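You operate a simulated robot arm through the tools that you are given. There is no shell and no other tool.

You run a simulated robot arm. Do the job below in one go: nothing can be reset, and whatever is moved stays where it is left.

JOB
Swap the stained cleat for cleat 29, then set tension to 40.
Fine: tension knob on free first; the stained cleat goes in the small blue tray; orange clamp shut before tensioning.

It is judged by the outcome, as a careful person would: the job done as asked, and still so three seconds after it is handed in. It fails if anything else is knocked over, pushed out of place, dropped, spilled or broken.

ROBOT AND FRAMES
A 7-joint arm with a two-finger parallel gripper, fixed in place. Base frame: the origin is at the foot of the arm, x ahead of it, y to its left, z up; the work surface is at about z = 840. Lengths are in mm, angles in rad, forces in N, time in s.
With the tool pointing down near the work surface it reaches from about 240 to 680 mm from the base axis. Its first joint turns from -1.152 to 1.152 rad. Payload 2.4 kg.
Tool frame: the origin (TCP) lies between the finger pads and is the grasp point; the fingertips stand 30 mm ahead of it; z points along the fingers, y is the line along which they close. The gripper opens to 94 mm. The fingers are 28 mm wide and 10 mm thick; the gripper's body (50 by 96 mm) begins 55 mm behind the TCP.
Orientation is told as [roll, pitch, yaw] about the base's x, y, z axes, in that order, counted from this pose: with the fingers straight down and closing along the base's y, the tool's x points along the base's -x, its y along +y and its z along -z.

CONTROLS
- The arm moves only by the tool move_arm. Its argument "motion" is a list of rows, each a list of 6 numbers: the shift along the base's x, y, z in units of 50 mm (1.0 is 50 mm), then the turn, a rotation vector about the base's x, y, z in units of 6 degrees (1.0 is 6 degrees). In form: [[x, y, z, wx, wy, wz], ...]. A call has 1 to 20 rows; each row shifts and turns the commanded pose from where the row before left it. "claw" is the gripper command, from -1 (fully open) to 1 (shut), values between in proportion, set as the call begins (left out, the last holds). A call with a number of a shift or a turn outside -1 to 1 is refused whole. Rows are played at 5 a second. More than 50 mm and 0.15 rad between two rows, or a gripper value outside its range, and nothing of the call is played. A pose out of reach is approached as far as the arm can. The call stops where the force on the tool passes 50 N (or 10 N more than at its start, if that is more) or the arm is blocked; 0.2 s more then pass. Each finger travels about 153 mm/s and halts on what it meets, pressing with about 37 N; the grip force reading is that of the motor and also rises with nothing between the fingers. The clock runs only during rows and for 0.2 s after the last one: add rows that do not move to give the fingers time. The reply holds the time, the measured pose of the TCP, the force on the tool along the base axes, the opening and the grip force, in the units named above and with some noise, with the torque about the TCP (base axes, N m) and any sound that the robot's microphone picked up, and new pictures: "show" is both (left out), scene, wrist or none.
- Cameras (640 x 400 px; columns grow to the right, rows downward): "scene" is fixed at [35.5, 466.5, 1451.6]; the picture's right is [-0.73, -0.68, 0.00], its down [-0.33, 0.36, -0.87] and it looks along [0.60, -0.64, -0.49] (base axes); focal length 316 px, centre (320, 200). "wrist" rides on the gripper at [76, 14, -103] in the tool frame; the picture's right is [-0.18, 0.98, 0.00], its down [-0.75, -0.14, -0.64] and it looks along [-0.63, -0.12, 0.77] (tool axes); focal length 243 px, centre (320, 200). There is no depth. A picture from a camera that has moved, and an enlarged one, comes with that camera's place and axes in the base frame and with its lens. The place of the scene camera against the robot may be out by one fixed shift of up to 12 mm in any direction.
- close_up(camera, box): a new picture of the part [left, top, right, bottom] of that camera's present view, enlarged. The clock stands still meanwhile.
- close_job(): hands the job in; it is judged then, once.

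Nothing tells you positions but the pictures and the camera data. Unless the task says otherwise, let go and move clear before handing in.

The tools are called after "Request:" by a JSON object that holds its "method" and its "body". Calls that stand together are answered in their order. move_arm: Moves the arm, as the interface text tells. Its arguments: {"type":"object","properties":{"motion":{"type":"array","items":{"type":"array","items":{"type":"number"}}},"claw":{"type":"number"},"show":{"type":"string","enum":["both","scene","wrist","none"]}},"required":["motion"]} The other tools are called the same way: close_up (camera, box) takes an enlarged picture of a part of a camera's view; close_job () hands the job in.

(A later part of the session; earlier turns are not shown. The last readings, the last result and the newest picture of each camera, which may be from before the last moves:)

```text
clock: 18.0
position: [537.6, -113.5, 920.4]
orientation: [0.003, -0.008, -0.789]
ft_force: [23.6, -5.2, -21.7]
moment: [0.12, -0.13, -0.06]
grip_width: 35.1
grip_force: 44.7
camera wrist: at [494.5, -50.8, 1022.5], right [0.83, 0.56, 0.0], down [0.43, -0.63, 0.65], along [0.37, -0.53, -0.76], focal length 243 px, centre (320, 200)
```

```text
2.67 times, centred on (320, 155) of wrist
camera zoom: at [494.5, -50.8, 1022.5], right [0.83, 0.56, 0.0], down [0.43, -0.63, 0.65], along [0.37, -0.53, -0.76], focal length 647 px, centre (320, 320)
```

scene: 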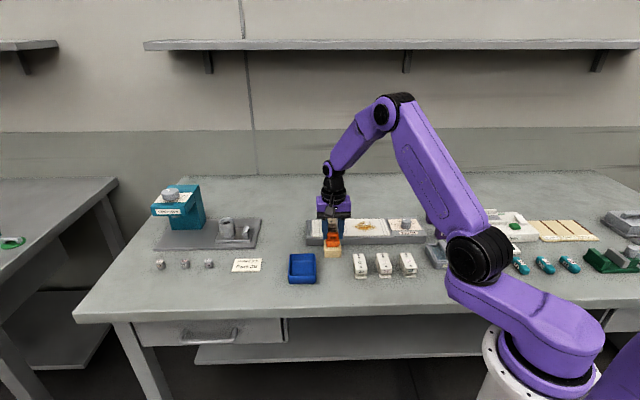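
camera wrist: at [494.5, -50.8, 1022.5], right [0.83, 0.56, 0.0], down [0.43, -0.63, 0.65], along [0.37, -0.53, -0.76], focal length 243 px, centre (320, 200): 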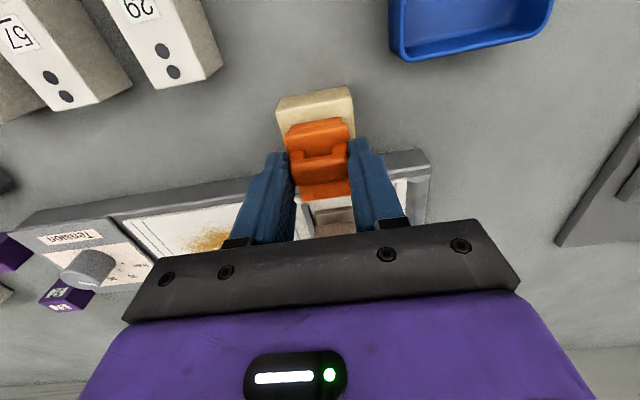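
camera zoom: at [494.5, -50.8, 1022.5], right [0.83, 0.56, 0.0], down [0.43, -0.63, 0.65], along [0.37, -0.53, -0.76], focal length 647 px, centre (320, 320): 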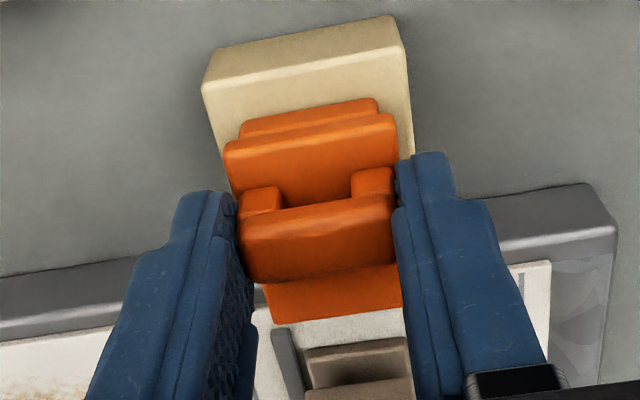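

It has met its end stop after about 30 mm, and the cleat's foot is fully uncovered. I'll take the strain off, let go and rise clear.

Request:
{"method": "move_arm", "body": {"motion": [[0.03, -0.03, 0, 0, 0, 0], [0, 0, 0, 0, 0, 0]], "show": "none"}}

Request:
{"method": "move_arm", "body": {"motion": [[0, 0, 0, 0, 0, 0], [0, 0, 0, 0, 0, 0], [0, 0, 0.8, 0, 0, 0], [0, 0, 0.8, 0, 0, 0], [0.2, -0.2, 0, 0, 0, 0], [0, 0, 0, 0, 0, 0]], "claw": -0.06, "show": "both"}}

Request:
{"method": "close_up", "body": {"camera": "wrist", "box": [260, 30, 400, 200]}}

Request:
{"method": "close_up", "body": {"camera": "scene", "box": [300, 195, 370, 265]}}

```text
clock: 18.6
position: [537.9, -114.4, 920.0]
orientation: [0.003, -0.003, -0.784]
ft_force: [13.7, -3.7, -10.4]
moment: [-0.72, -0.88, -0.16]
grip_width: 35.2
grip_force: 44.7
```

```text
clock: 20.0
position: [547.1, -124.0, 998.8]
orientation: [0.0, 0.0, -0.786]
ft_force: [0.5, 0.0, 0.5]
moment: [0.01, 0.0, 0.0]
grip_width: 49.9
grip_force: 0.0
camera wrist: at [505.4, -61.3, 1101.5], right [0.83, 0.56, 0.0], down [0.43, -0.63, 0.64], along [0.36, -0.53, -0.77], focal length 243 px, centre (320, 200)
```

scene: 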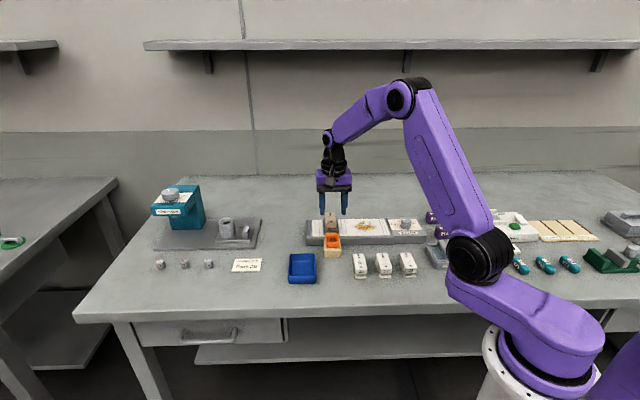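
wrist: 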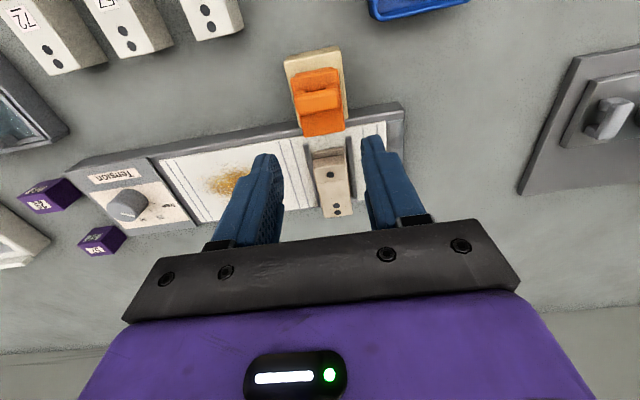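

```text
2.35 times, centred on (330, 115) of wrist
camera zoom: at [505.4, -61.3, 1101.5], right [0.83, 0.56, 0.0], down [0.43, -0.63, 0.64], along [0.36, -0.53, -0.77], focal length 571 px, centre (296, 400)
```

zoom: 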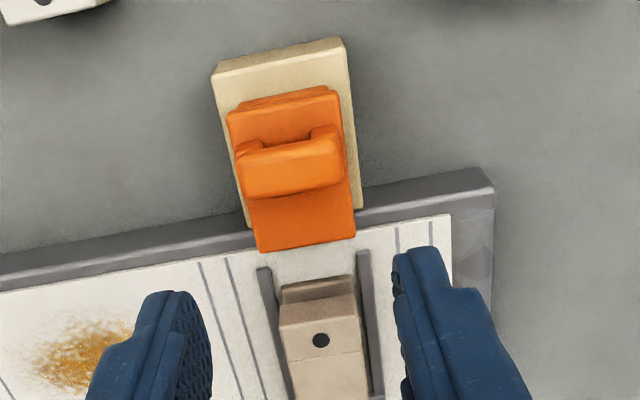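

```text
5.71 times, centred on (335, 230) of scene
camera zoom: at [35.5, 466.5, 1451.6], right [-0.73, -0.68, 0.0], down [-0.33, 0.36, -0.87], along [0.6, -0.64, -0.49], focal length 1808 px, centre (234, 29)
```

zoom: 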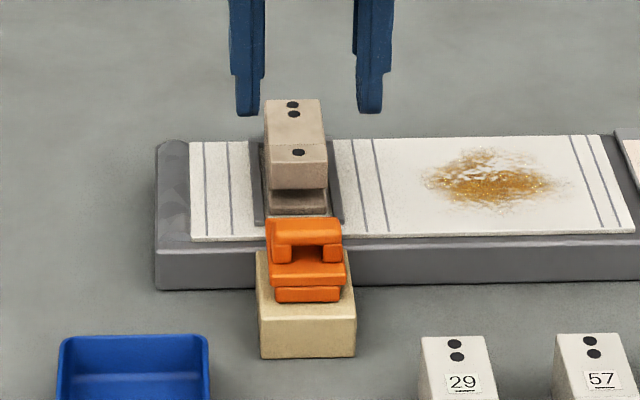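

The clamp is open and the stained cleat is exposed between two side rails. I'll move over it to measure it.

Request:
{"method": "move_arm", "body": {"motion": [[0.3, -0.3, 0, 0, 0, 0], [0.4, -0.4, 0, 0, 0, 0], [0, 0, 0, 0, 0, 0]], "claw": -0.06, "show": "wrist"}}

Request:
{"method": "close_up", "body": {"camera": "wrist", "box": [260, 30, 400, 200]}}

```text
clock: 20.8
position: [584.9, -159.8, 998.5]
orientation: [0.0, 0.0, -0.786]
ft_force: [0.0, -0.2, -0.1]
moment: [-0.03, 0.01, 0.0]
grip_width: 50.0
grip_force: 0.1
camera wrist: at [540.9, -96.7, 1101.5], right [0.83, 0.56, 0.0], down [0.43, -0.63, 0.64], along [0.36, -0.53, -0.77], focal length 243 px, centre (320, 200)
```

wrist: 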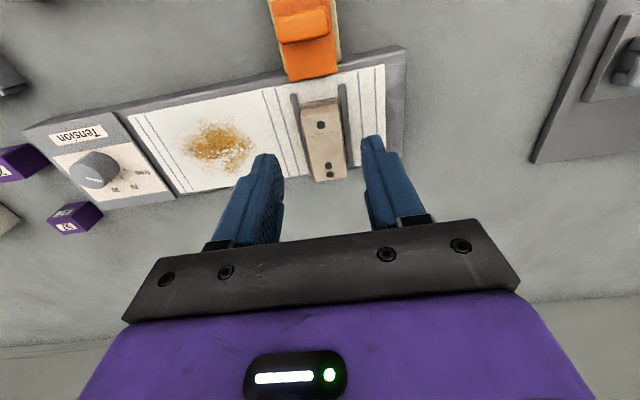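

```text
2.35 times, centred on (330, 115) of wrist
camera zoom: at [540.9, -96.7, 1101.5], right [0.83, 0.56, 0.0], down [0.43, -0.63, 0.64], along [0.36, -0.53, -0.77], focal length 571 px, centre (296, 400)
```

zoom: 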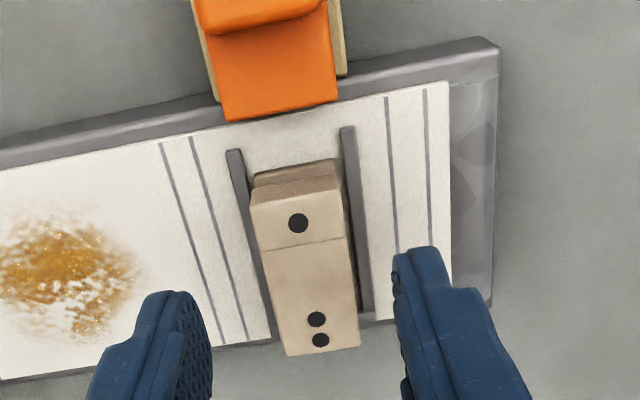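

The stained cleat is about 31×64 mm with its top at z≈909, centred near (603, -178). Before lifting it I want exact positions for the tray and the spare cleats, so I'll survey them now.

Request:
{"method": "move_arm", "body": {"motion": [[-0.2, 0.7, 0, 0, 0, 0], [-0.2, 0.7, 0, 0, 0, 0], [-0.2, 0.7, 0, 0, 0, 0], [-0.3, 0.7, 0, 0, 0, 0], [0, 0, 0, 0, 0, 0]], "show": "wrist"}}

Request:
{"method": "close_up", "body": {"camera": "wrist", "box": [260, 20, 420, 200]}}

Request:
{"method": "move_arm", "body": {"motion": [[-0.6, -0.6, 0, 0, 0, 0], [-0.6, -0.6, 0, 0, 0, 0], [-0.6, -0.6, 0, 0, 0, 0], [0, 0, 0, 0, 0, 0]], "show": "wrist"}}

Request:
{"method": "close_up", "body": {"camera": "wrist", "box": [230, 20, 420, 220]}}

```text
clock: 22.0
position: [535.7, -15.9, 1000.7]
orientation: [0.001, 0.0, -0.785]
ft_force: [-0.7, -0.8, 0.7]
moment: [0.01, -0.01, 0.01]
grip_width: 50.0
grip_force: 0.0
camera wrist: at [494.3, 46.6, 1103.6], right [0.83, 0.56, 0.0], down [0.43, -0.63, 0.64], along [0.36, -0.53, -0.77], focal length 243 px, centre (320, 200)
```

wrist: 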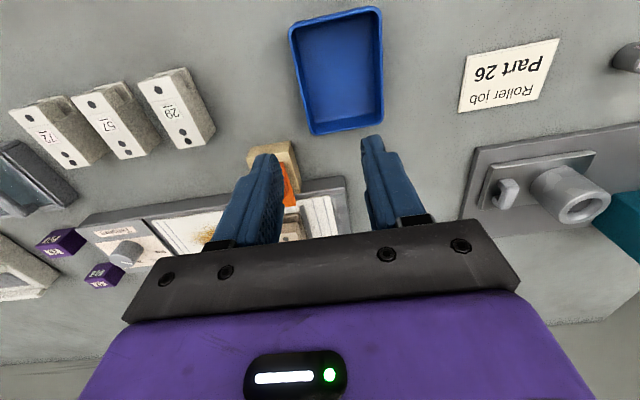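

```text
2.22 times, centred on (340, 110) of wrist
camera zoom: at [494.3, 46.6, 1103.6], right [0.83, 0.56, 0.0], down [0.43, -0.63, 0.64], along [0.36, -0.53, -0.77], focal length 539 px, centre (276, 400)
```

zoom: 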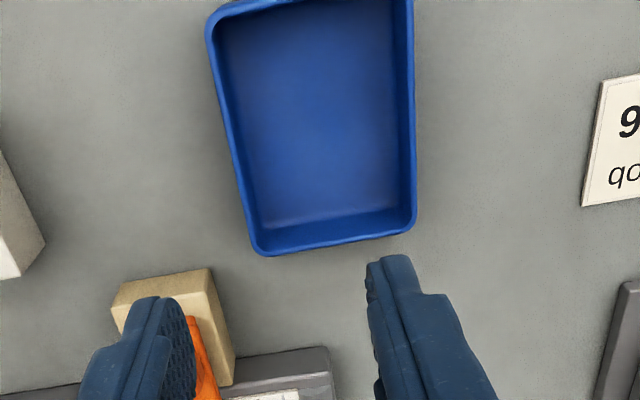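

```text
clock: 23.0
position: [446.2, -110.0, 1002.3]
orientation: [0.0, 0.0, -0.785]
ft_force: [-0.1, -0.5, 0.5]
moment: [0.01, -0.03, -0.01]
grip_width: 49.9
grip_force: 0.0
camera wrist: at [404.2, -47.1, 1105.2], right [0.83, 0.56, 0.0], down [0.43, -0.63, 0.64], along [0.36, -0.53, -0.77], focal length 243 px, centre (320, 200)
```

wrist: 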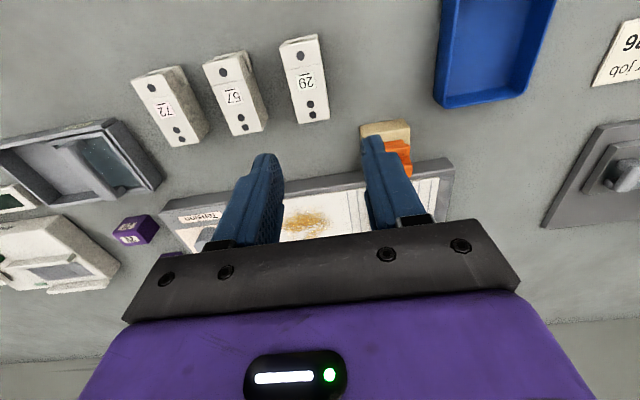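

```text
2.00 times, centred on (325, 120) of wrist
camera zoom: at [404.2, -47.1, 1105.2], right [0.83, 0.56, 0.0], down [0.43, -0.63, 0.64], along [0.36, -0.53, -0.77], focal length 485 px, centre (310, 360)
```

zoom: 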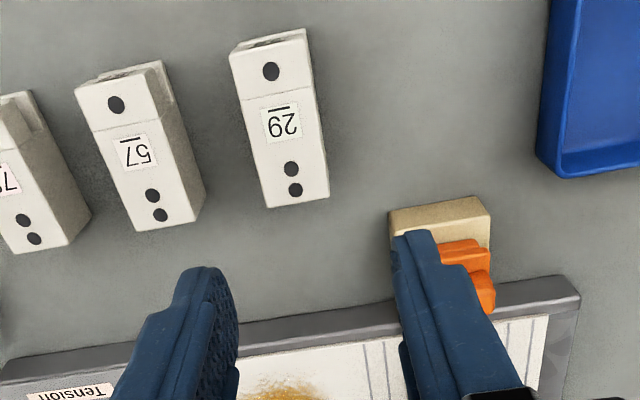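

The tray is about 73×93 mm, centred near (543, 9), and lies in the same direction as the fixture. Cleat 29 is near (427, -101), also at 45°. Now I'll go back over the stained cleat to pick it up.

Request:
{"method": "move_arm", "body": {"motion": [[0.78, -0.34, 0, 0, 0, 0], [0.78, -0.34, 0, 0, 0, 0], [0.78, -0.34, 0, 0, 0, 0], [0.78, -0.34, 0, 0, 0, 0], [0, 0, -0.8, 0, 0, 0], [0, 0, 0, 0, 0, 0]], "claw": -0.06, "show": "wrist"}}

Request:
{"method": "close_up", "body": {"camera": "wrist", "box": [230, 60, 410, 210]}}

Request:
{"method": "close_up", "body": {"camera": "scene", "box": [300, 180, 370, 250]}}

```text
clock: 24.4
position: [600.3, -174.5, 962.6]
orientation: [0.0, -0.001, -0.787]
ft_force: [-0.2, -0.6, 0.2]
moment: [-0.01, 0.0, 0.01]
grip_width: 49.6
grip_force: 0.1
camera wrist: at [558.6, -111.0, 1065.3], right [0.83, 0.56, 0.0], down [0.43, -0.63, 0.64], along [0.36, -0.53, -0.77], focal length 243 px, centre (320, 200)
```

wrist: 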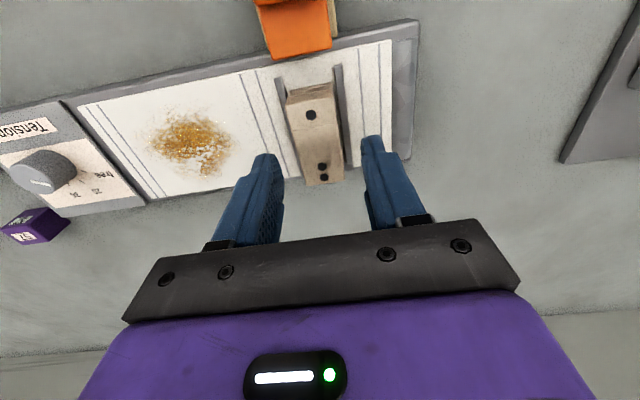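

```text
2.67 times, centred on (320, 135) of wrist
camera zoom: at [558.6, -111.0, 1065.3], right [0.83, 0.56, 0.0], down [0.43, -0.63, 0.64], along [0.36, -0.53, -0.77], focal length 647 px, centre (320, 373)
```

zoom: 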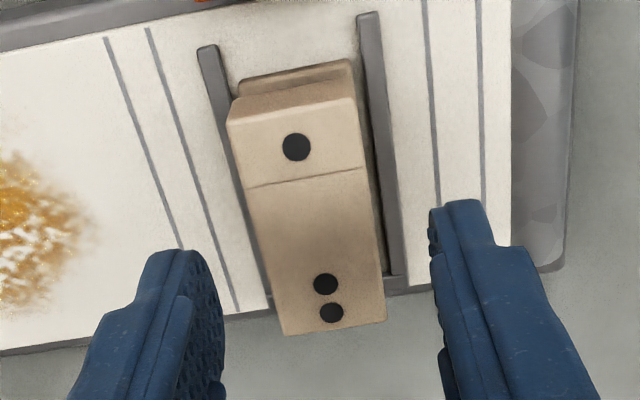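

```text
5.71 times, centred on (335, 215) of scene
camera zoom: at [35.5, 466.5, 1451.6], right [-0.73, -0.68, 0.0], down [-0.33, 0.36, -0.87], along [0.6, -0.64, -0.49], focal length 1808 px, centre (234, 114)
```

zoom: 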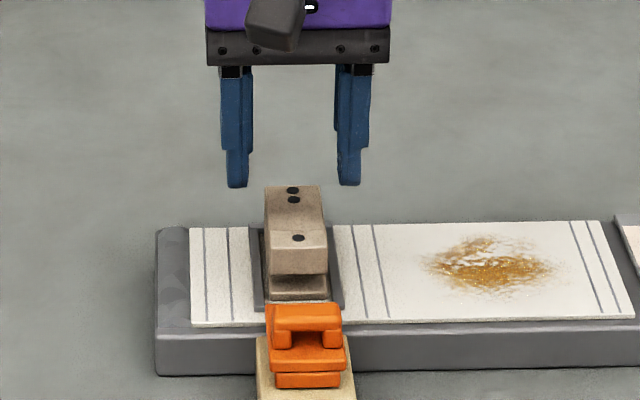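

Request:
{"method": "move_arm", "body": {"motion": [[0.04, -0.064, -0.1, 0, 0, 0], [0, 0, -0.4, 0, 0, 0], [0, 0, -0.45, 0, 0, 0], [0, 0, 0, 0, 0, 0]], "claw": -0.06, "show": "wrist"}}

Request:
{"method": "close_up", "body": {"camera": "wrist", "box": [230, 80, 410, 230]}}

Request:
{"method": "close_up", "body": {"camera": "scene", "box": [300, 180, 370, 250]}}

```text
clock: 25.4
position: [606.6, -180.0, 914.6]
orientation: [0.001, 0.001, -0.785]
ft_force: [0.3, -0.5, 0.0]
moment: [-0.06, 0.0, 0.0]
grip_width: 49.9
grip_force: 0.0
camera wrist: at [564.5, -116.9, 1017.3], right [0.83, 0.56, 0.0], down [0.43, -0.63, 0.64], along [0.36, -0.53, -0.77], focal length 243 px, centre (320, 200)
```

wrist: 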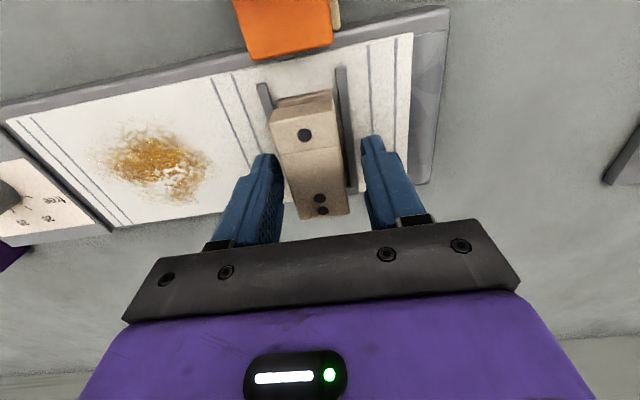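

```text
2.67 times, centred on (320, 155) of wrist
camera zoom: at [564.5, -116.9, 1017.3], right [0.83, 0.56, 0.0], down [0.43, -0.63, 0.64], along [0.36, -0.53, -0.77], focal length 647 px, centre (320, 320)
```

zoom: 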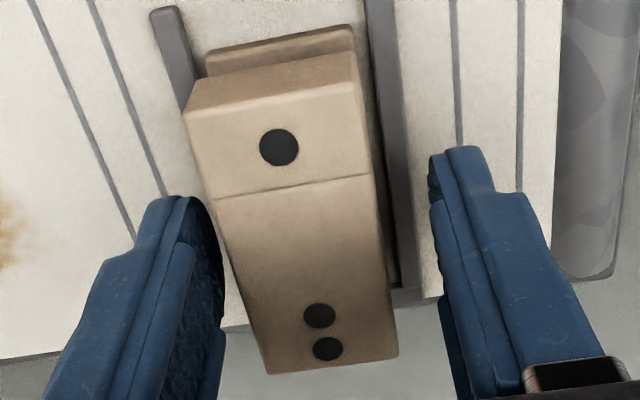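

```text
5.71 times, centred on (335, 215) of scene
camera zoom: at [35.5, 466.5, 1451.6], right [-0.73, -0.68, 0.0], down [-0.33, 0.36, -0.87], along [0.6, -0.64, -0.49], focal length 1808 px, centre (234, 114)
```

zoom: 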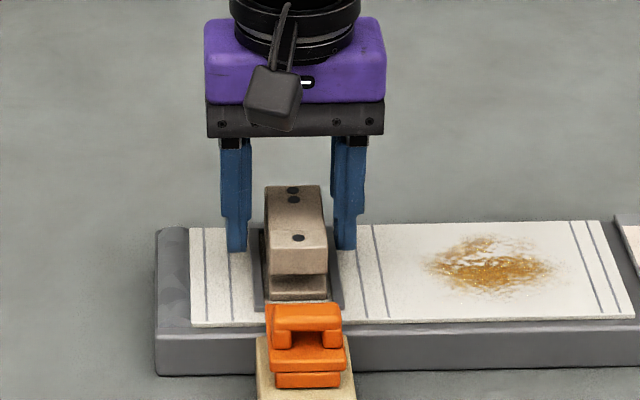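

Request:
{"method": "move_arm", "body": {"motion": [[-0.036, 0.01, 0, 0, 0, 0], [0, 0, 0, 0, 0, 0]], "show": "none"}}

Request:
{"method": "move_arm", "body": {"motion": [[0, 0, 0, 0, 0, 0], [0, 0, 0, 0, 0, 0], [0, 0, 0, 0, 0, 0]], "claw": 1, "show": "wrist"}}

```text
clock: 26.0
position: [603.8, -178.0, 913.1]
orientation: [0.0, 0.0, -0.785]
ft_force: [0.8, -0.2, 0.1]
moment: [0.04, -0.05, 0.0]
grip_width: 49.7
grip_force: 0.2
```

```text
clock: 26.8
position: [604.9, -179.1, 913.7]
orientation: [0.0, 0.0, -0.785]
ft_force: [0.6, -0.9, 0.7]
moment: [0.03, 0.0, 0.0]
grip_width: 30.7
grip_force: 37.6
camera wrist: at [561.9, -116.0, 1016.5], right [0.83, 0.56, 0.0], down [0.43, -0.63, 0.64], along [0.36, -0.53, -0.77], focal length 243 px, centre (320, 200)
```

wrist: 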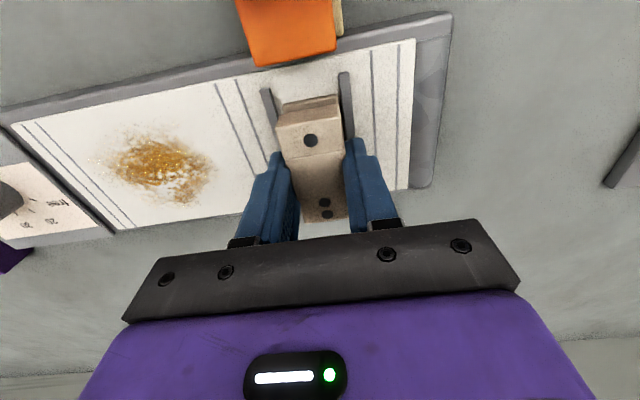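

Gripped at 30.7 mm with no side load, so I have the exact seat pose: TCP ≈ (604.3, -178.5, 913.5). I'll lift straight up, gently at first.

Request:
{"method": "move_arm", "body": {"motion": [[0, 0, 0.1, 0, 0, 0], [0, 0, 0.2, 0, 0, 0], [0, 0, 0.3, 0, 0, 0], [0, 0, 0, 0, 0, 0]], "show": "both"}}

Request:
{"method": "close_up", "body": {"camera": "scene", "box": [300, 180, 370, 250]}}

```text
clock: 27.8
position: [603.7, -180.3, 944.5]
orientation: [-0.001, 0.0, -0.786]
ft_force: [0.2, 0.2, -0.2]
moment: [0.01, -0.02, 0.0]
grip_width: 0.0
grip_force: 32.9
camera wrist: at [561.5, -117.3, 1046.6], right [0.83, 0.56, 0.0], down [0.43, -0.63, 0.64], along [0.36, -0.53, -0.77], focal length 243 px, centre (320, 200)
```

scene: 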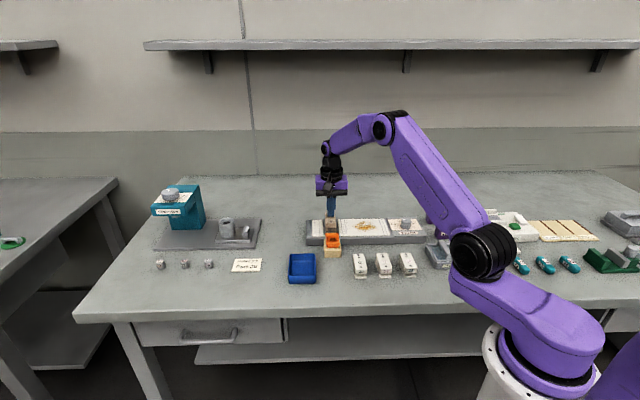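
wrist: 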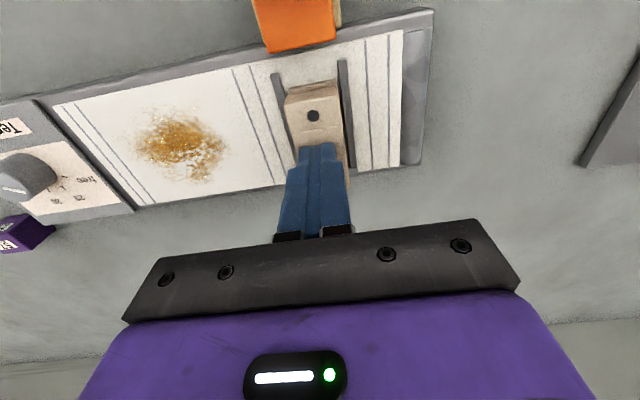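

```text
5.71 times, centred on (335, 215) of scene
camera zoom: at [35.5, 466.5, 1451.6], right [-0.73, -0.68, 0.0], down [-0.33, 0.36, -0.87], along [0.6, -0.64, -0.49], focal length 1808 px, centre (234, 114)
```

zoom: 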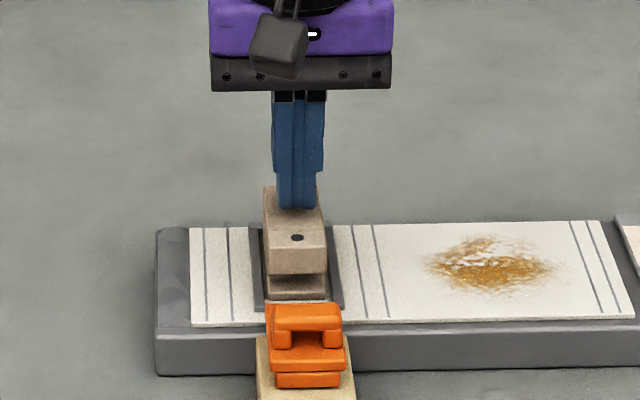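

The fingers slid off: they are fully closed now, and the cleat hasn't moved from its seat. I'll try again with a deeper grip and lift in tiny steps, reading the force, to find out what is holding it.

Request:
{"method": "move_arm", "body": {"motion": [[0, 0, 0, 0, 0, 0], [0, 0, 0, 0, 0, 0], [0, 0, 0, 0, 0, 0]], "claw": -0.06, "show": "none"}}

Request:
{"method": "close_up", "body": {"camera": "wrist", "box": [250, 60, 390, 200]}}

Request:
{"method": "close_up", "body": {"camera": "scene", "box": [318, 205, 348, 245]}}

Request:
{"method": "close_up", "body": {"camera": "scene", "box": [385, 210, 425, 240]}}

```text
clock: 28.6
position: [603.6, -180.6, 944.8]
orientation: [0.0, 0.0, -0.784]
ft_force: [-0.3, 0.0, -0.1]
moment: [0.01, 0.0, 0.02]
grip_width: 49.9
grip_force: 0.1
```

```text
2.86 times, centred on (320, 130) of wrist
camera zoom: at [561.5, -117.3, 1046.5], right [0.83, 0.56, 0.0], down [0.43, -0.63, 0.64], along [0.36, -0.53, -0.77], focal length 693 px, centre (320, 400)
```

zoom: 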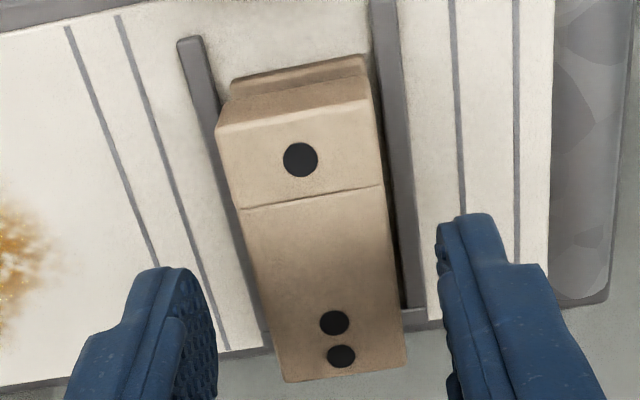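

```text
10.00 times, centred on (333, 225) of scene
camera zoom: at [35.5, 466.5, 1451.6], right [-0.73, -0.68, 0.0], down [-0.33, 0.36, -0.87], along [0.6, -0.64, -0.49], focal length 3164 px, centre (190, -50)
```

zoom: 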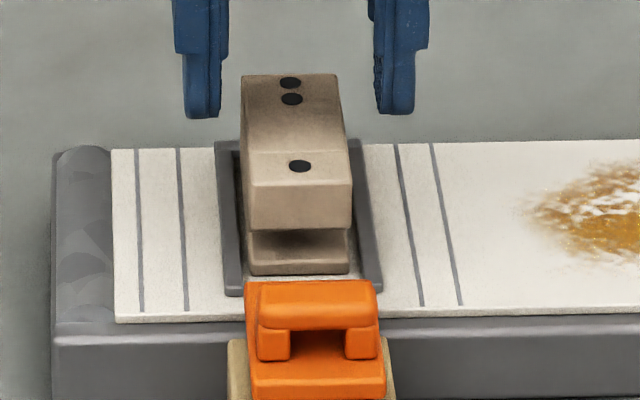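

```text
13.33 times, centred on (405, 225) of scene
camera zoom: at [35.5, 466.5, 1451.6], right [-0.73, -0.68, 0.0], down [-0.33, 0.36, -0.87], along [0.6, -0.64, -0.49], focal length 4218 px, centre (-813, -133)
```

zoom: 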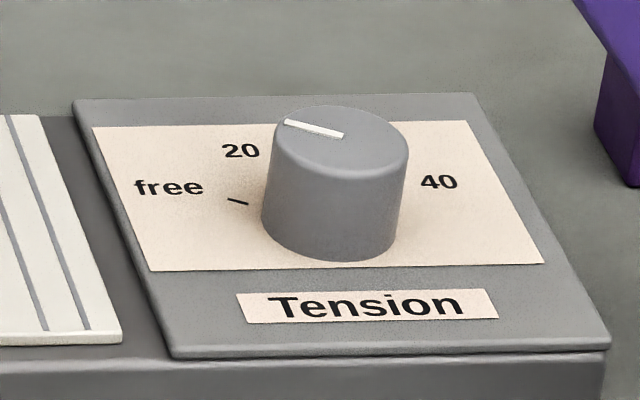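

Request:
{"method": "move_arm", "body": {"motion": [[0, 0, -0.4, 0, 0, 0], [0, 0, -0.4, 0, 0, 0], [0, 0, 0, 0, 0, 0]], "claw": -0.06, "show": "wrist"}}

Request:
{"method": "close_up", "body": {"camera": "scene", "box": [318, 205, 348, 245]}}

```text
clock: 29.4
position: [604.7, -178.4, 906.4]
orientation: [0.001, -0.003, -0.784]
ft_force: [-9.1, 4.3, 32.6]
moment: [-0.23, 1.16, -0.38]
grip_width: 51.2
grip_force: 1.1
camera wrist: at [562.1, -114.4, 1008.2], right [0.83, 0.56, 0.0], down [0.43, -0.63, 0.64], along [0.36, -0.53, -0.77], focal length 243 px, centre (320, 200)
```

wrist: 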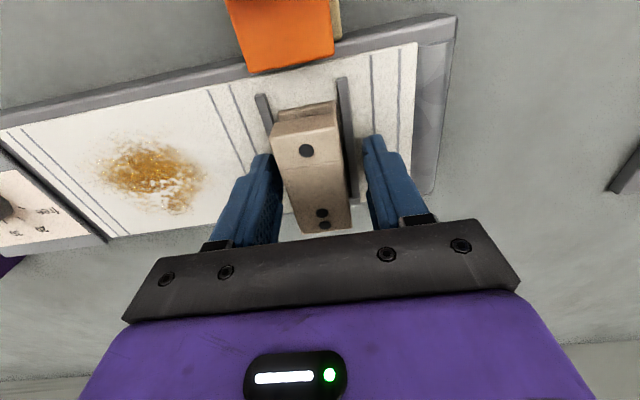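

```text
10.00 times, centred on (333, 225) of scene
camera zoom: at [34.6, 466.8, 1451.5], right [-0.73, -0.68, 0.0], down [-0.33, 0.36, -0.87], along [0.6, -0.64, -0.49], focal length 3164 px, centre (190, -50)
```

zoom: 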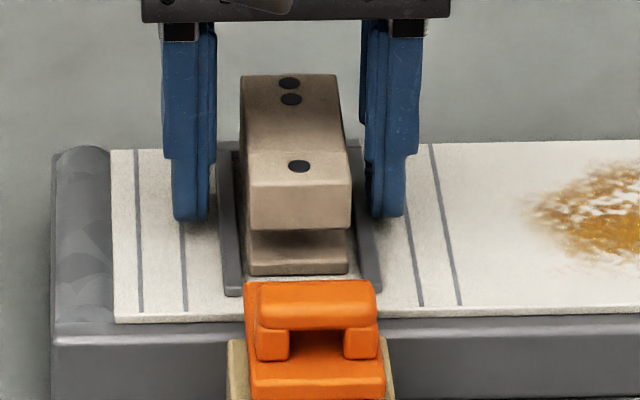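

The fingertips touched the side rails at about z=876 with a light 32 N push. I'll back up 4 mm, close there, and lift in 1 mm steps while reading the force.

Request:
{"method": "move_arm", "body": {"motion": [[0, 0, 0.08, 0, 0, 0], [0, 0, 0, 0, 0, 0]], "claw": -0.06, "show": "none"}}

Request:
{"method": "move_arm", "body": {"motion": [[0, 0, 0, 0, 0, 0], [0, 0, 0, 0, 0, 0], [0, 0, 0, 0, 0, 0]], "claw": 1, "show": "none"}}

Request:
{"method": "move_arm", "body": {"motion": [[0, 0, 0.02, 0, 0, 0], [0, 0, 0.02, 0, 0, 0], [0, 0, 0, 0, 0, 0]], "show": "none"}}

```text
clock: 30.0
position: [604.3, -177.4, 905.7]
orientation: [-0.003, 0.001, -0.785]
ft_force: [0.3, -0.3, -0.3]
moment: [-0.03, 0.01, 0.0]
grip_width: 49.8
grip_force: 0.0
```

```text
clock: 30.8
position: [604.3, -179.2, 907.2]
orientation: [0.0, -0.001, -0.784]
ft_force: [-0.3, -0.7, 0.6]
moment: [-0.03, 0.02, -0.01]
grip_width: 35.1
grip_force: 37.0
```

```text
clock: 31.6
position: [603.7, -178.3, 910.8]
orientation: [-0.001, 0.0, -0.784]
ft_force: [-0.3, 0.3, -0.2]
moment: [0.01, 0.02, 0.01]
grip_width: 35.5
grip_force: 37.0
```

Request:
{"method": "close_up", "body": {"camera": "wrist", "box": [250, 80, 390, 240]}}

Request:
{"method": "close_up", "body": {"camera": "scene", "box": [318, 205, 348, 245]}}

```text
2.50 times, centred on (320, 160) of wrist
camera zoom: at [561.0, -115.9, 1012.9], right [0.83, 0.56, 0.0], down [0.43, -0.63, 0.64], along [0.36, -0.53, -0.77], focal length 606 px, centre (320, 300)
```

zoom: 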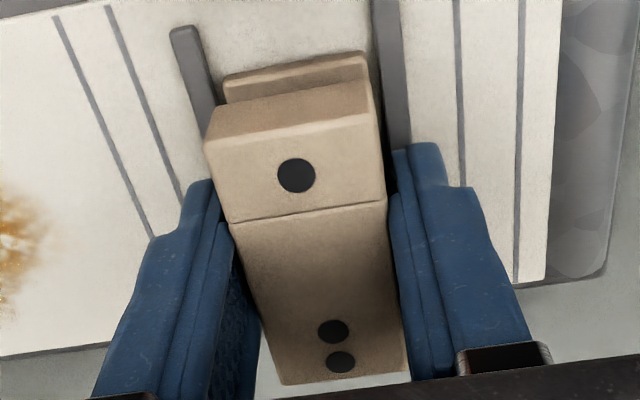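

```text
10.00 times, centred on (333, 225) of scene
camera zoom: at [35.5, 466.5, 1451.6], right [-0.73, -0.68, 0.0], down [-0.33, 0.36, -0.87], along [0.6, -0.64, -0.49], focal length 3164 px, centre (190, -50)
```

zoom: 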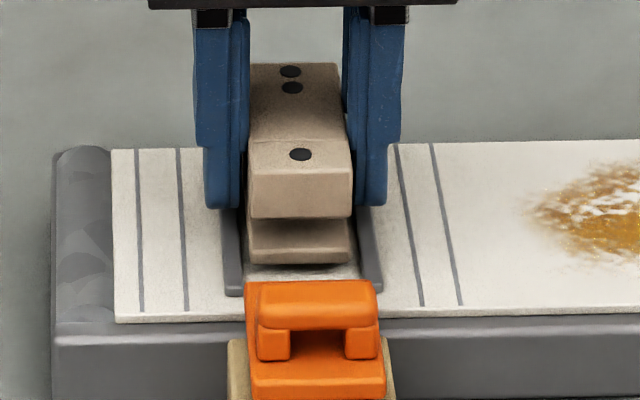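

The cleat is rising with the fingers this time, about 4 mm off its seat and with no resistance. The deeper grip puts the proper pads on it. I'll lift a little more and check for slip.

Request:
{"method": "move_arm", "body": {"motion": [[0, 0, 0.04, 0, 0, 0], [0, 0, 0.04, 0, 0, 0], [0, 0, 0, 0, 0, 0]], "show": "none"}}

Request:
{"method": "close_up", "body": {"camera": "wrist", "box": [250, 80, 390, 240]}}

Request:
{"method": "close_up", "body": {"camera": "scene", "box": [318, 205, 348, 245]}}

```text
clock: 32.4
position: [603.3, -178.8, 914.6]
orientation: [0.001, 0.0, -0.784]
ft_force: [-0.1, 0.3, -0.2]
moment: [-0.01, 0.01, 0.0]
grip_width: 35.5
grip_force: 37.4
```

```text
2.50 times, centred on (320, 160) of wrist
camera zoom: at [560.8, -116.1, 1016.2], right [0.83, 0.56, 0.0], down [0.43, -0.63, 0.64], along [0.36, -0.53, -0.77], focal length 606 px, centre (320, 300)
```

zoom: 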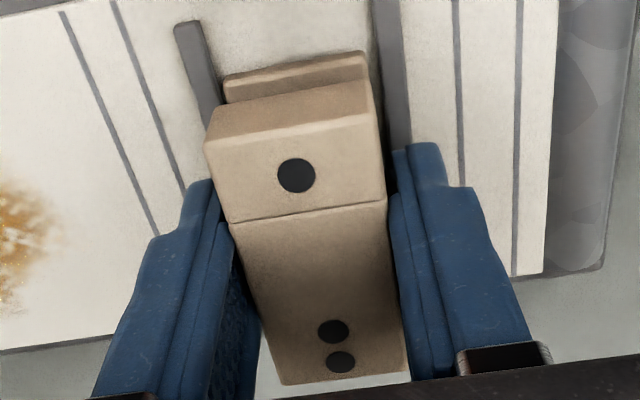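

```text
10.00 times, centred on (333, 225) of scene
camera zoom: at [35.5, 466.5, 1451.6], right [-0.73, -0.68, 0.0], down [-0.33, 0.36, -0.87], along [0.6, -0.64, -0.49], focal length 3164 px, centre (190, -50)
```

zoom: 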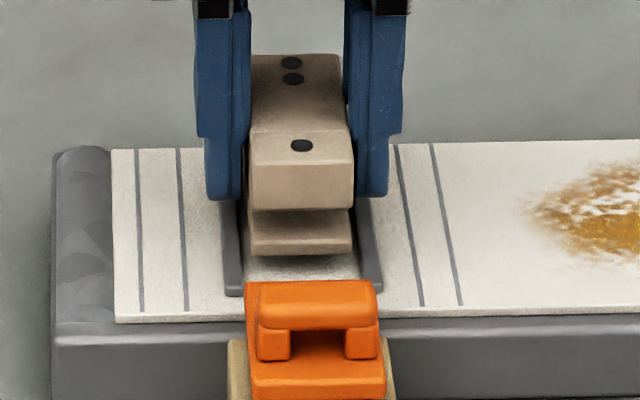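

There's no slip: the cleat keeps the same place in the wrist view. I'll lift it well clear and carry it over the blue tray.

Request:
{"method": "move_arm", "body": {"motion": [[0, 0, 0.3, 0, 0, 0], [0, 0, 0.5, 0, 0, 0], [0, 0, 0.5, 0, 0, 0], [-0.13, 0.37, 0.1, 0, 0, 0], [-0.27, 0.85, 0, 0, 0, 0], [-0.27, 0.85, 0, 0, 0, 0], [-0.27, 0.85, 0, 0, 0, 0], [-0.27, 0.83, 0, 0, 0, 0], [0, 0, 0, 0, 0, 0]], "show": "both"}}

Request:
{"method": "close_up", "body": {"camera": "wrist", "box": [240, 30, 420, 230]}}

Request:
{"method": "close_up", "body": {"camera": "scene", "box": [270, 200, 350, 290]}}

```text
clock: 34.4
position: [539.7, 10.4, 982.5]
orientation: [0.0, 0.001, -0.786]
ft_force: [0.1, 0.0, -0.2]
moment: [0.02, -0.02, 0.0]
grip_width: 35.5
grip_force: 36.7
camera wrist: at [497.6, 73.1, 1085.4], right [0.83, 0.56, 0.0], down [0.43, -0.63, 0.64], along [0.36, -0.53, -0.77], focal length 243 px, centre (320, 200)
```

scene: 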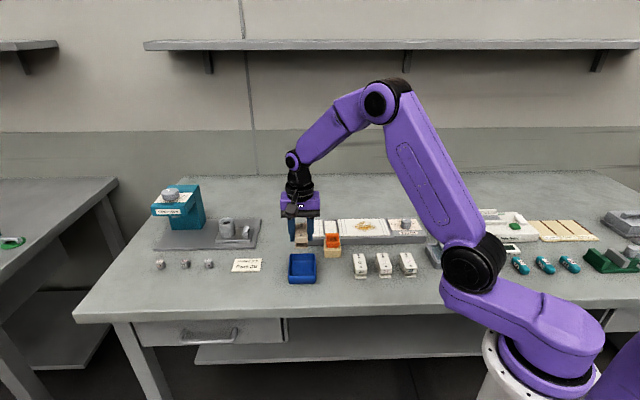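
wrist: 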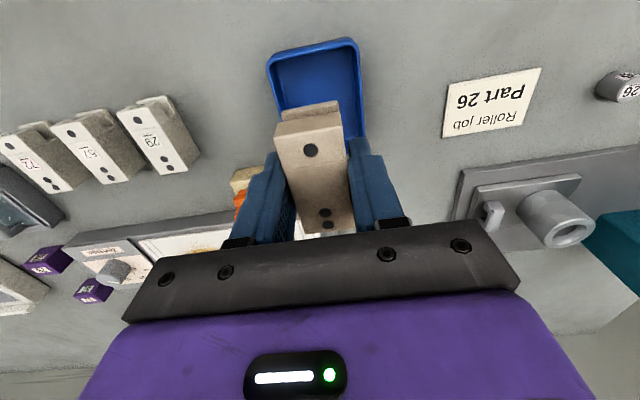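

```text
2.00 times, centred on (330, 130) of wrist
camera zoom: at [497.6, 73.1, 1085.4], right [0.83, 0.56, 0.0], down [0.43, -0.63, 0.64], along [0.36, -0.53, -0.77], focal length 485 px, centre (300, 340)
```

zoom: 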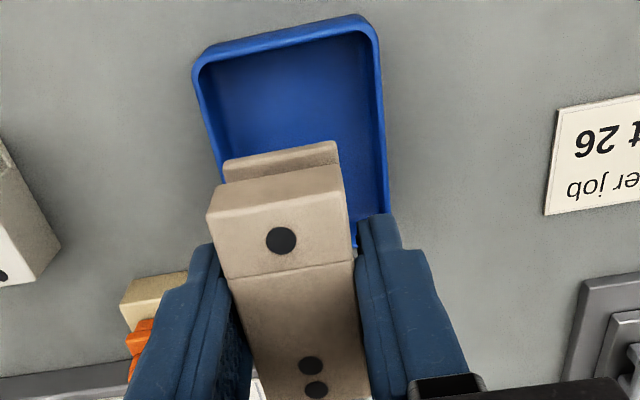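

```text
4.44 times, centred on (310, 245) of scene
camera zoom: at [35.5, 466.5, 1451.6], right [-0.73, -0.68, 0.0], down [-0.33, 0.36, -0.87], along [0.6, -0.64, -0.49], focal length 1406 px, centre (364, 0)
```

zoom: 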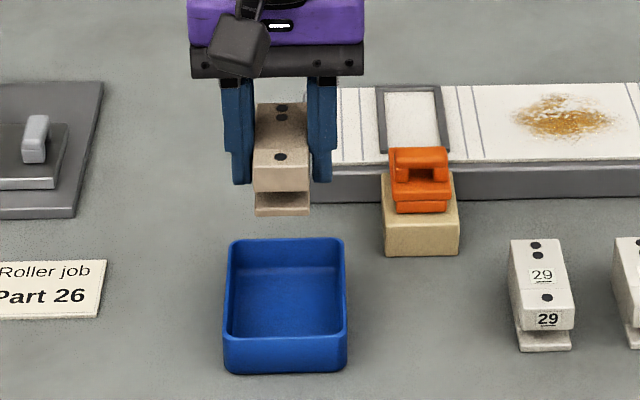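

Request:
{"method": "close_up", "body": {"camera": "wrist", "box": [90, 80, 210, 190]}}

```text
3.64 times, centred on (150, 135) of wrist
camera zoom: at [497.6, 73.1, 1085.4], right [0.83, 0.56, 0.0], down [0.43, -0.63, 0.64], along [0.36, -0.53, -0.77], focal length 882 px, centre (938, 436)
```

zoom: 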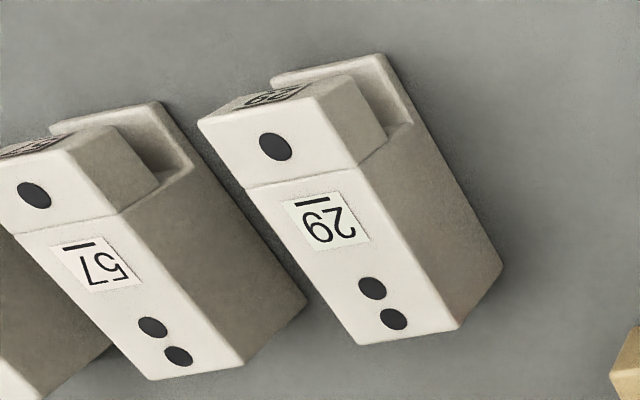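

Now I can see the cleat's shape clearly: a front slot and a full-height rear, about 36 mm tall. I'll centre over the tray and come down to just above the rim for a check.

Request:
{"method": "move_arm", "body": {"motion": [[0.04, -0.02, -0.2, 0, 0, 0], [0, 0, -0.5, 0, 0, 0], [0, 0, -0.6, 0, 0, 0], [0, 0, 0, 0, 0, 0]], "show": "wrist"}}

Request:
{"method": "close_up", "body": {"camera": "wrist", "box": [230, 40, 420, 230]}}

Request:
{"method": "close_up", "body": {"camera": "scene", "box": [270, 220, 340, 290]}}

```text
clock: 35.4
position: [543.7, 8.5, 917.8]
orientation: [-0.001, 0.002, -0.787]
ft_force: [0.8, 0.7, 0.0]
moment: [0.0, -0.02, 0.02]
grip_width: 35.6
grip_force: 37.0
camera wrist: at [500.2, 71.8, 1019.9], right [0.83, 0.56, 0.0], down [0.43, -0.63, 0.64], along [0.36, -0.53, -0.77], focal length 243 px, centre (320, 200)
```

wrist: 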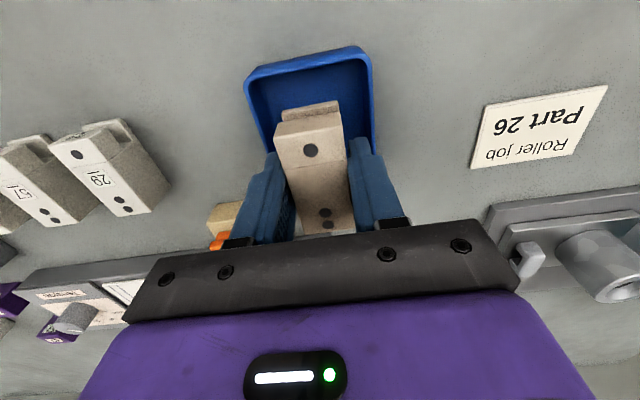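

```text
2.11 times, centred on (325, 135) of wrist
camera zoom: at [500.2, 71.8, 1019.9], right [0.83, 0.56, 0.0], down [0.43, -0.63, 0.64], along [0.36, -0.53, -0.77], focal length 511 px, centre (310, 337)
```

zoom: 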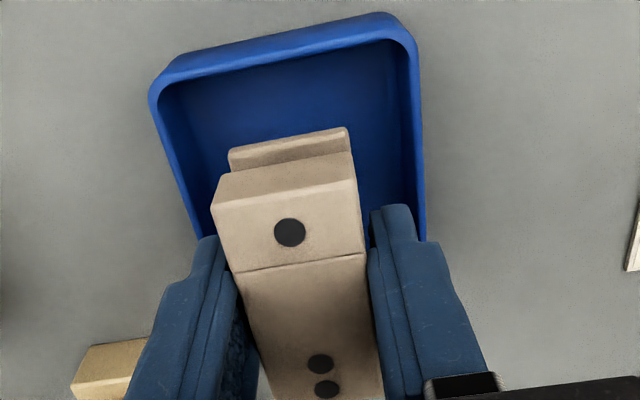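

```text
5.71 times, centred on (305, 255) of scene
camera zoom: at [35.5, 466.5, 1451.6], right [-0.73, -0.68, 0.0], down [-0.33, 0.36, -0.87], along [0.6, -0.64, -0.49], focal length 1808 px, centre (406, -114)
```

zoom: 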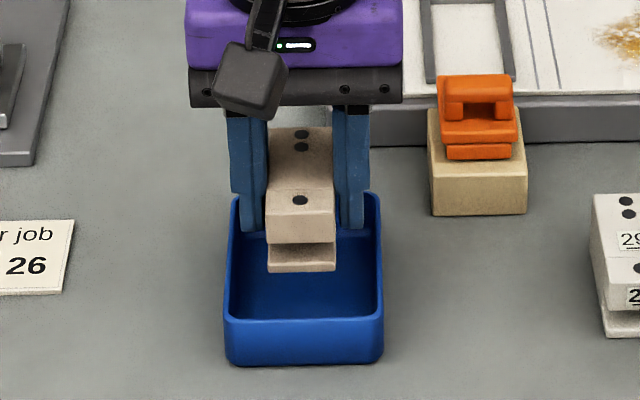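

The cleat is centred over the tray. I'll lower it in, then creep down until it touches the floor.

Request:
{"method": "move_arm", "body": {"motion": [[0, 0, -0.25, 0, 0, 0], [0, 0, -0.25, 0, 0, 0], [0, 0, -0.2, 0, 0, 0], [0, 0, 0, 0, 0, 0]], "show": "none"}}

Request:
{"method": "close_up", "body": {"camera": "scene", "box": [270, 220, 340, 290]}}

Request:
{"method": "close_up", "body": {"camera": "wrist", "box": [230, 60, 420, 230]}}

```text
clock: 36.4
position: [543.4, 8.5, 882.5]
orientation: [0.0, 0.0, -0.785]
ft_force: [-0.3, 0.2, -0.4]
moment: [0.01, -0.02, 0.02]
grip_width: 35.3
grip_force: 37.3
```

```text
5.71 times, centred on (305, 255) of scene
camera zoom: at [35.5, 466.5, 1451.6], right [-0.73, -0.68, 0.0], down [-0.33, 0.36, -0.87], along [0.6, -0.64, -0.49], focal length 1808 px, centre (406, -114)
```

zoom: 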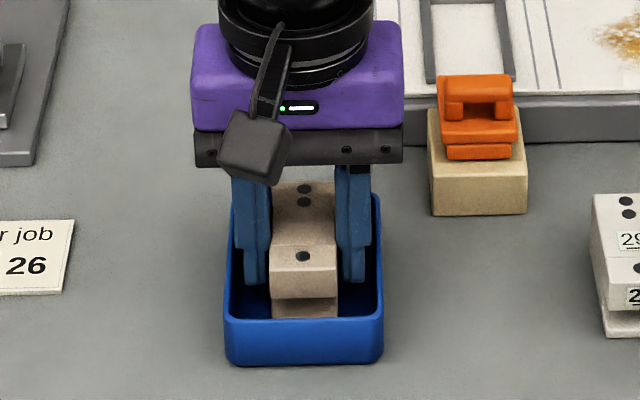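

```text
2.35 times, centred on (325, 145) of wrist
camera zoom: at [501.0, 70.5, 985.1], right [0.83, 0.56, 0.0], down [0.43, -0.63, 0.64], along [0.36, -0.53, -0.77], focal length 571 px, centre (308, 329)
```

zoom: 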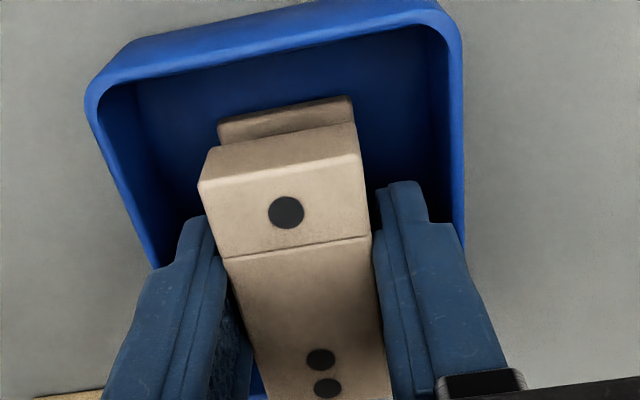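

Request:
{"method": "move_arm", "body": {"motion": [[0, 0, -0.03, 0, 0, 0], [0, 0, -0.03, 0, 0, 0], [0, 0, 0, 0, 0, 0]], "show": "none"}}

Request:
{"method": "move_arm", "body": {"motion": [[0, 0, -0.03, 0, 0, 0], [0, 0, 0, 0, 0, 0]], "show": "none"}}

```text
clock: 37.2
position: [544.6, 7.9, 879.0]
orientation: [0.0, -0.001, -0.787]
ft_force: [0.4, -0.1, -0.3]
moment: [0.01, 0.0, 0.02]
grip_width: 35.3
grip_force: 37.0
```

```text
clock: 37.8
position: [544.1, 7.2, 877.4]
orientation: [-0.001, -0.001, -0.785]
ft_force: [-0.1, 0.4, 3.7]
moment: [0.02, 0.16, 0.01]
grip_width: 35.6
grip_force: 37.4
```

It has touched the tray floor with a 3.7 N contact. I'll open just a couple of millimetres so the fingers clear the tray walls, then rise straight up.

Request:
{"method": "move_arm", "body": {"motion": [[0, 0, -0.01, 0, 0, 0], [0, 0, 0, 0, 0, 0]], "show": "none"}}

Request:
{"method": "move_arm", "body": {"motion": [[0, 0, 0, 0, 0, 0], [0, 0, 0, 0, 0, 0], [0, 0, 0, 0, 0, 0]], "claw": 0.15, "show": "wrist"}}

Request:
{"method": "close_up", "body": {"camera": "scene", "box": [270, 220, 340, 290]}}

```text
clock: 38.4
position: [545.0, 7.7, 877.0]
orientation: [0.003, -0.001, -0.787]
ft_force: [-2.9, -0.2, 16.8]
moment: [0.1, 0.26, -0.03]
grip_width: 35.3
grip_force: 37.0
```

```text
clock: 39.2
position: [544.3, 7.0, 876.5]
orientation: [0.0, -0.001, -0.785]
ft_force: [0.5, 0.5, 0.5]
moment: [0.0, -0.01, -0.01]
grip_width: 39.9
grip_force: 0.1
camera wrist: at [502.3, 70.0, 979.5], right [0.83, 0.56, 0.0], down [0.43, -0.63, 0.64], along [0.36, -0.53, -0.77], focal length 243 px, centre (320, 200)
```

wrist: 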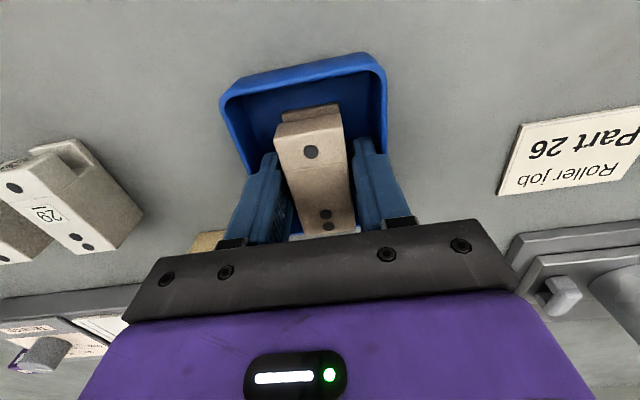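

```text
5.71 times, centred on (305, 255) of scene
camera zoom: at [35.5, 466.5, 1451.6], right [-0.73, -0.68, 0.0], down [-0.33, 0.36, -0.87], along [0.6, -0.64, -0.49], focal length 1808 px, centre (406, -114)
```

zoom: 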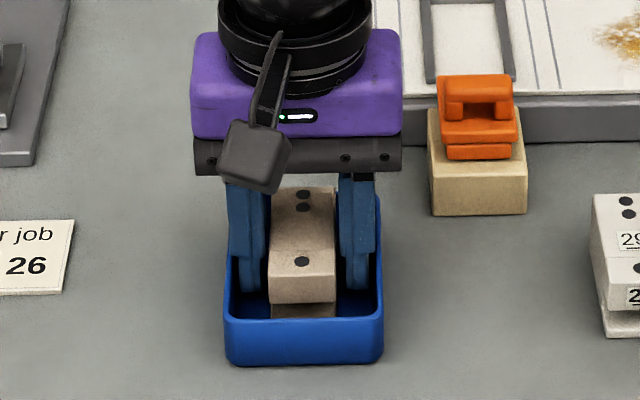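

Request:
{"method": "move_arm", "body": {"motion": [[0, 0, 0.2, 0, 0, 0], [0, 0, 0.4, 0, 0, 0], [0, 0, 0.8, 0, 0, 0], [0, 0, 0.8, 0, 0, 0], [0, 0, 0, 0, 0, 0]], "claw": 0.15, "show": "both"}}

Request:
{"method": "close_up", "body": {"camera": "scene", "box": [270, 220, 340, 290]}}

```text
clock: 40.4
position: [541.8, 9.2, 985.4]
orientation: [0.001, -0.002, -0.786]
ft_force: [-0.2, -0.5, 0.1]
moment: [0.02, 0.02, -0.02]
grip_width: 39.9
grip_force: 0.0
camera wrist: at [499.6, 72.8, 1088.2], right [0.83, 0.56, 0.0], down [0.43, -0.63, 0.64], along [0.36, -0.53, -0.77], focal length 243 px, centre (320, 200)
```

scene: 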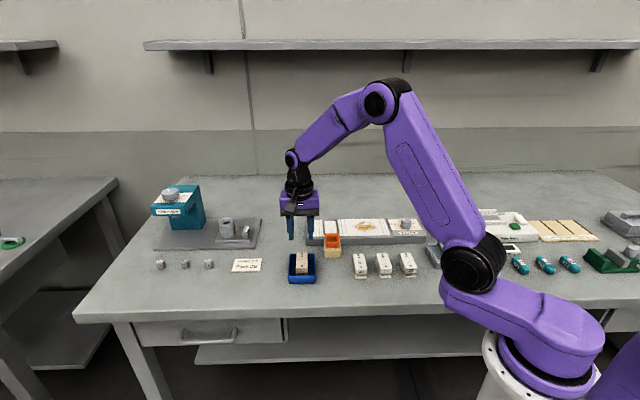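
wrist: 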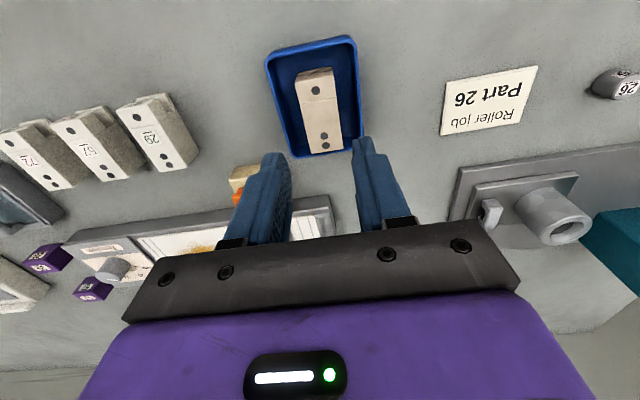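

```text
5.71 times, centred on (305, 255) of scene
camera zoom: at [35.5, 466.5, 1451.6], right [-0.73, -0.68, 0.0], down [-0.33, 0.36, -0.87], along [0.6, -0.64, -0.49], focal length 1808 px, centre (406, -114)
```

zoom: 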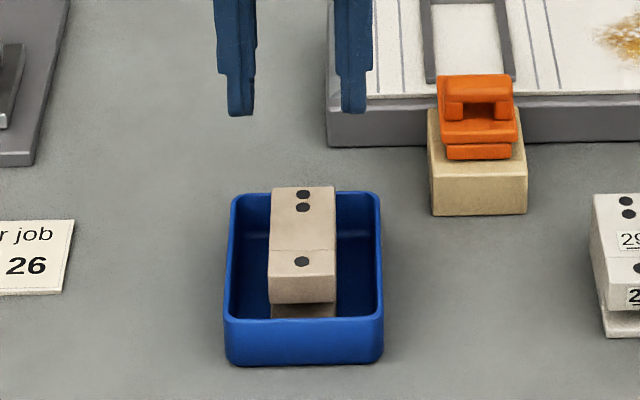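

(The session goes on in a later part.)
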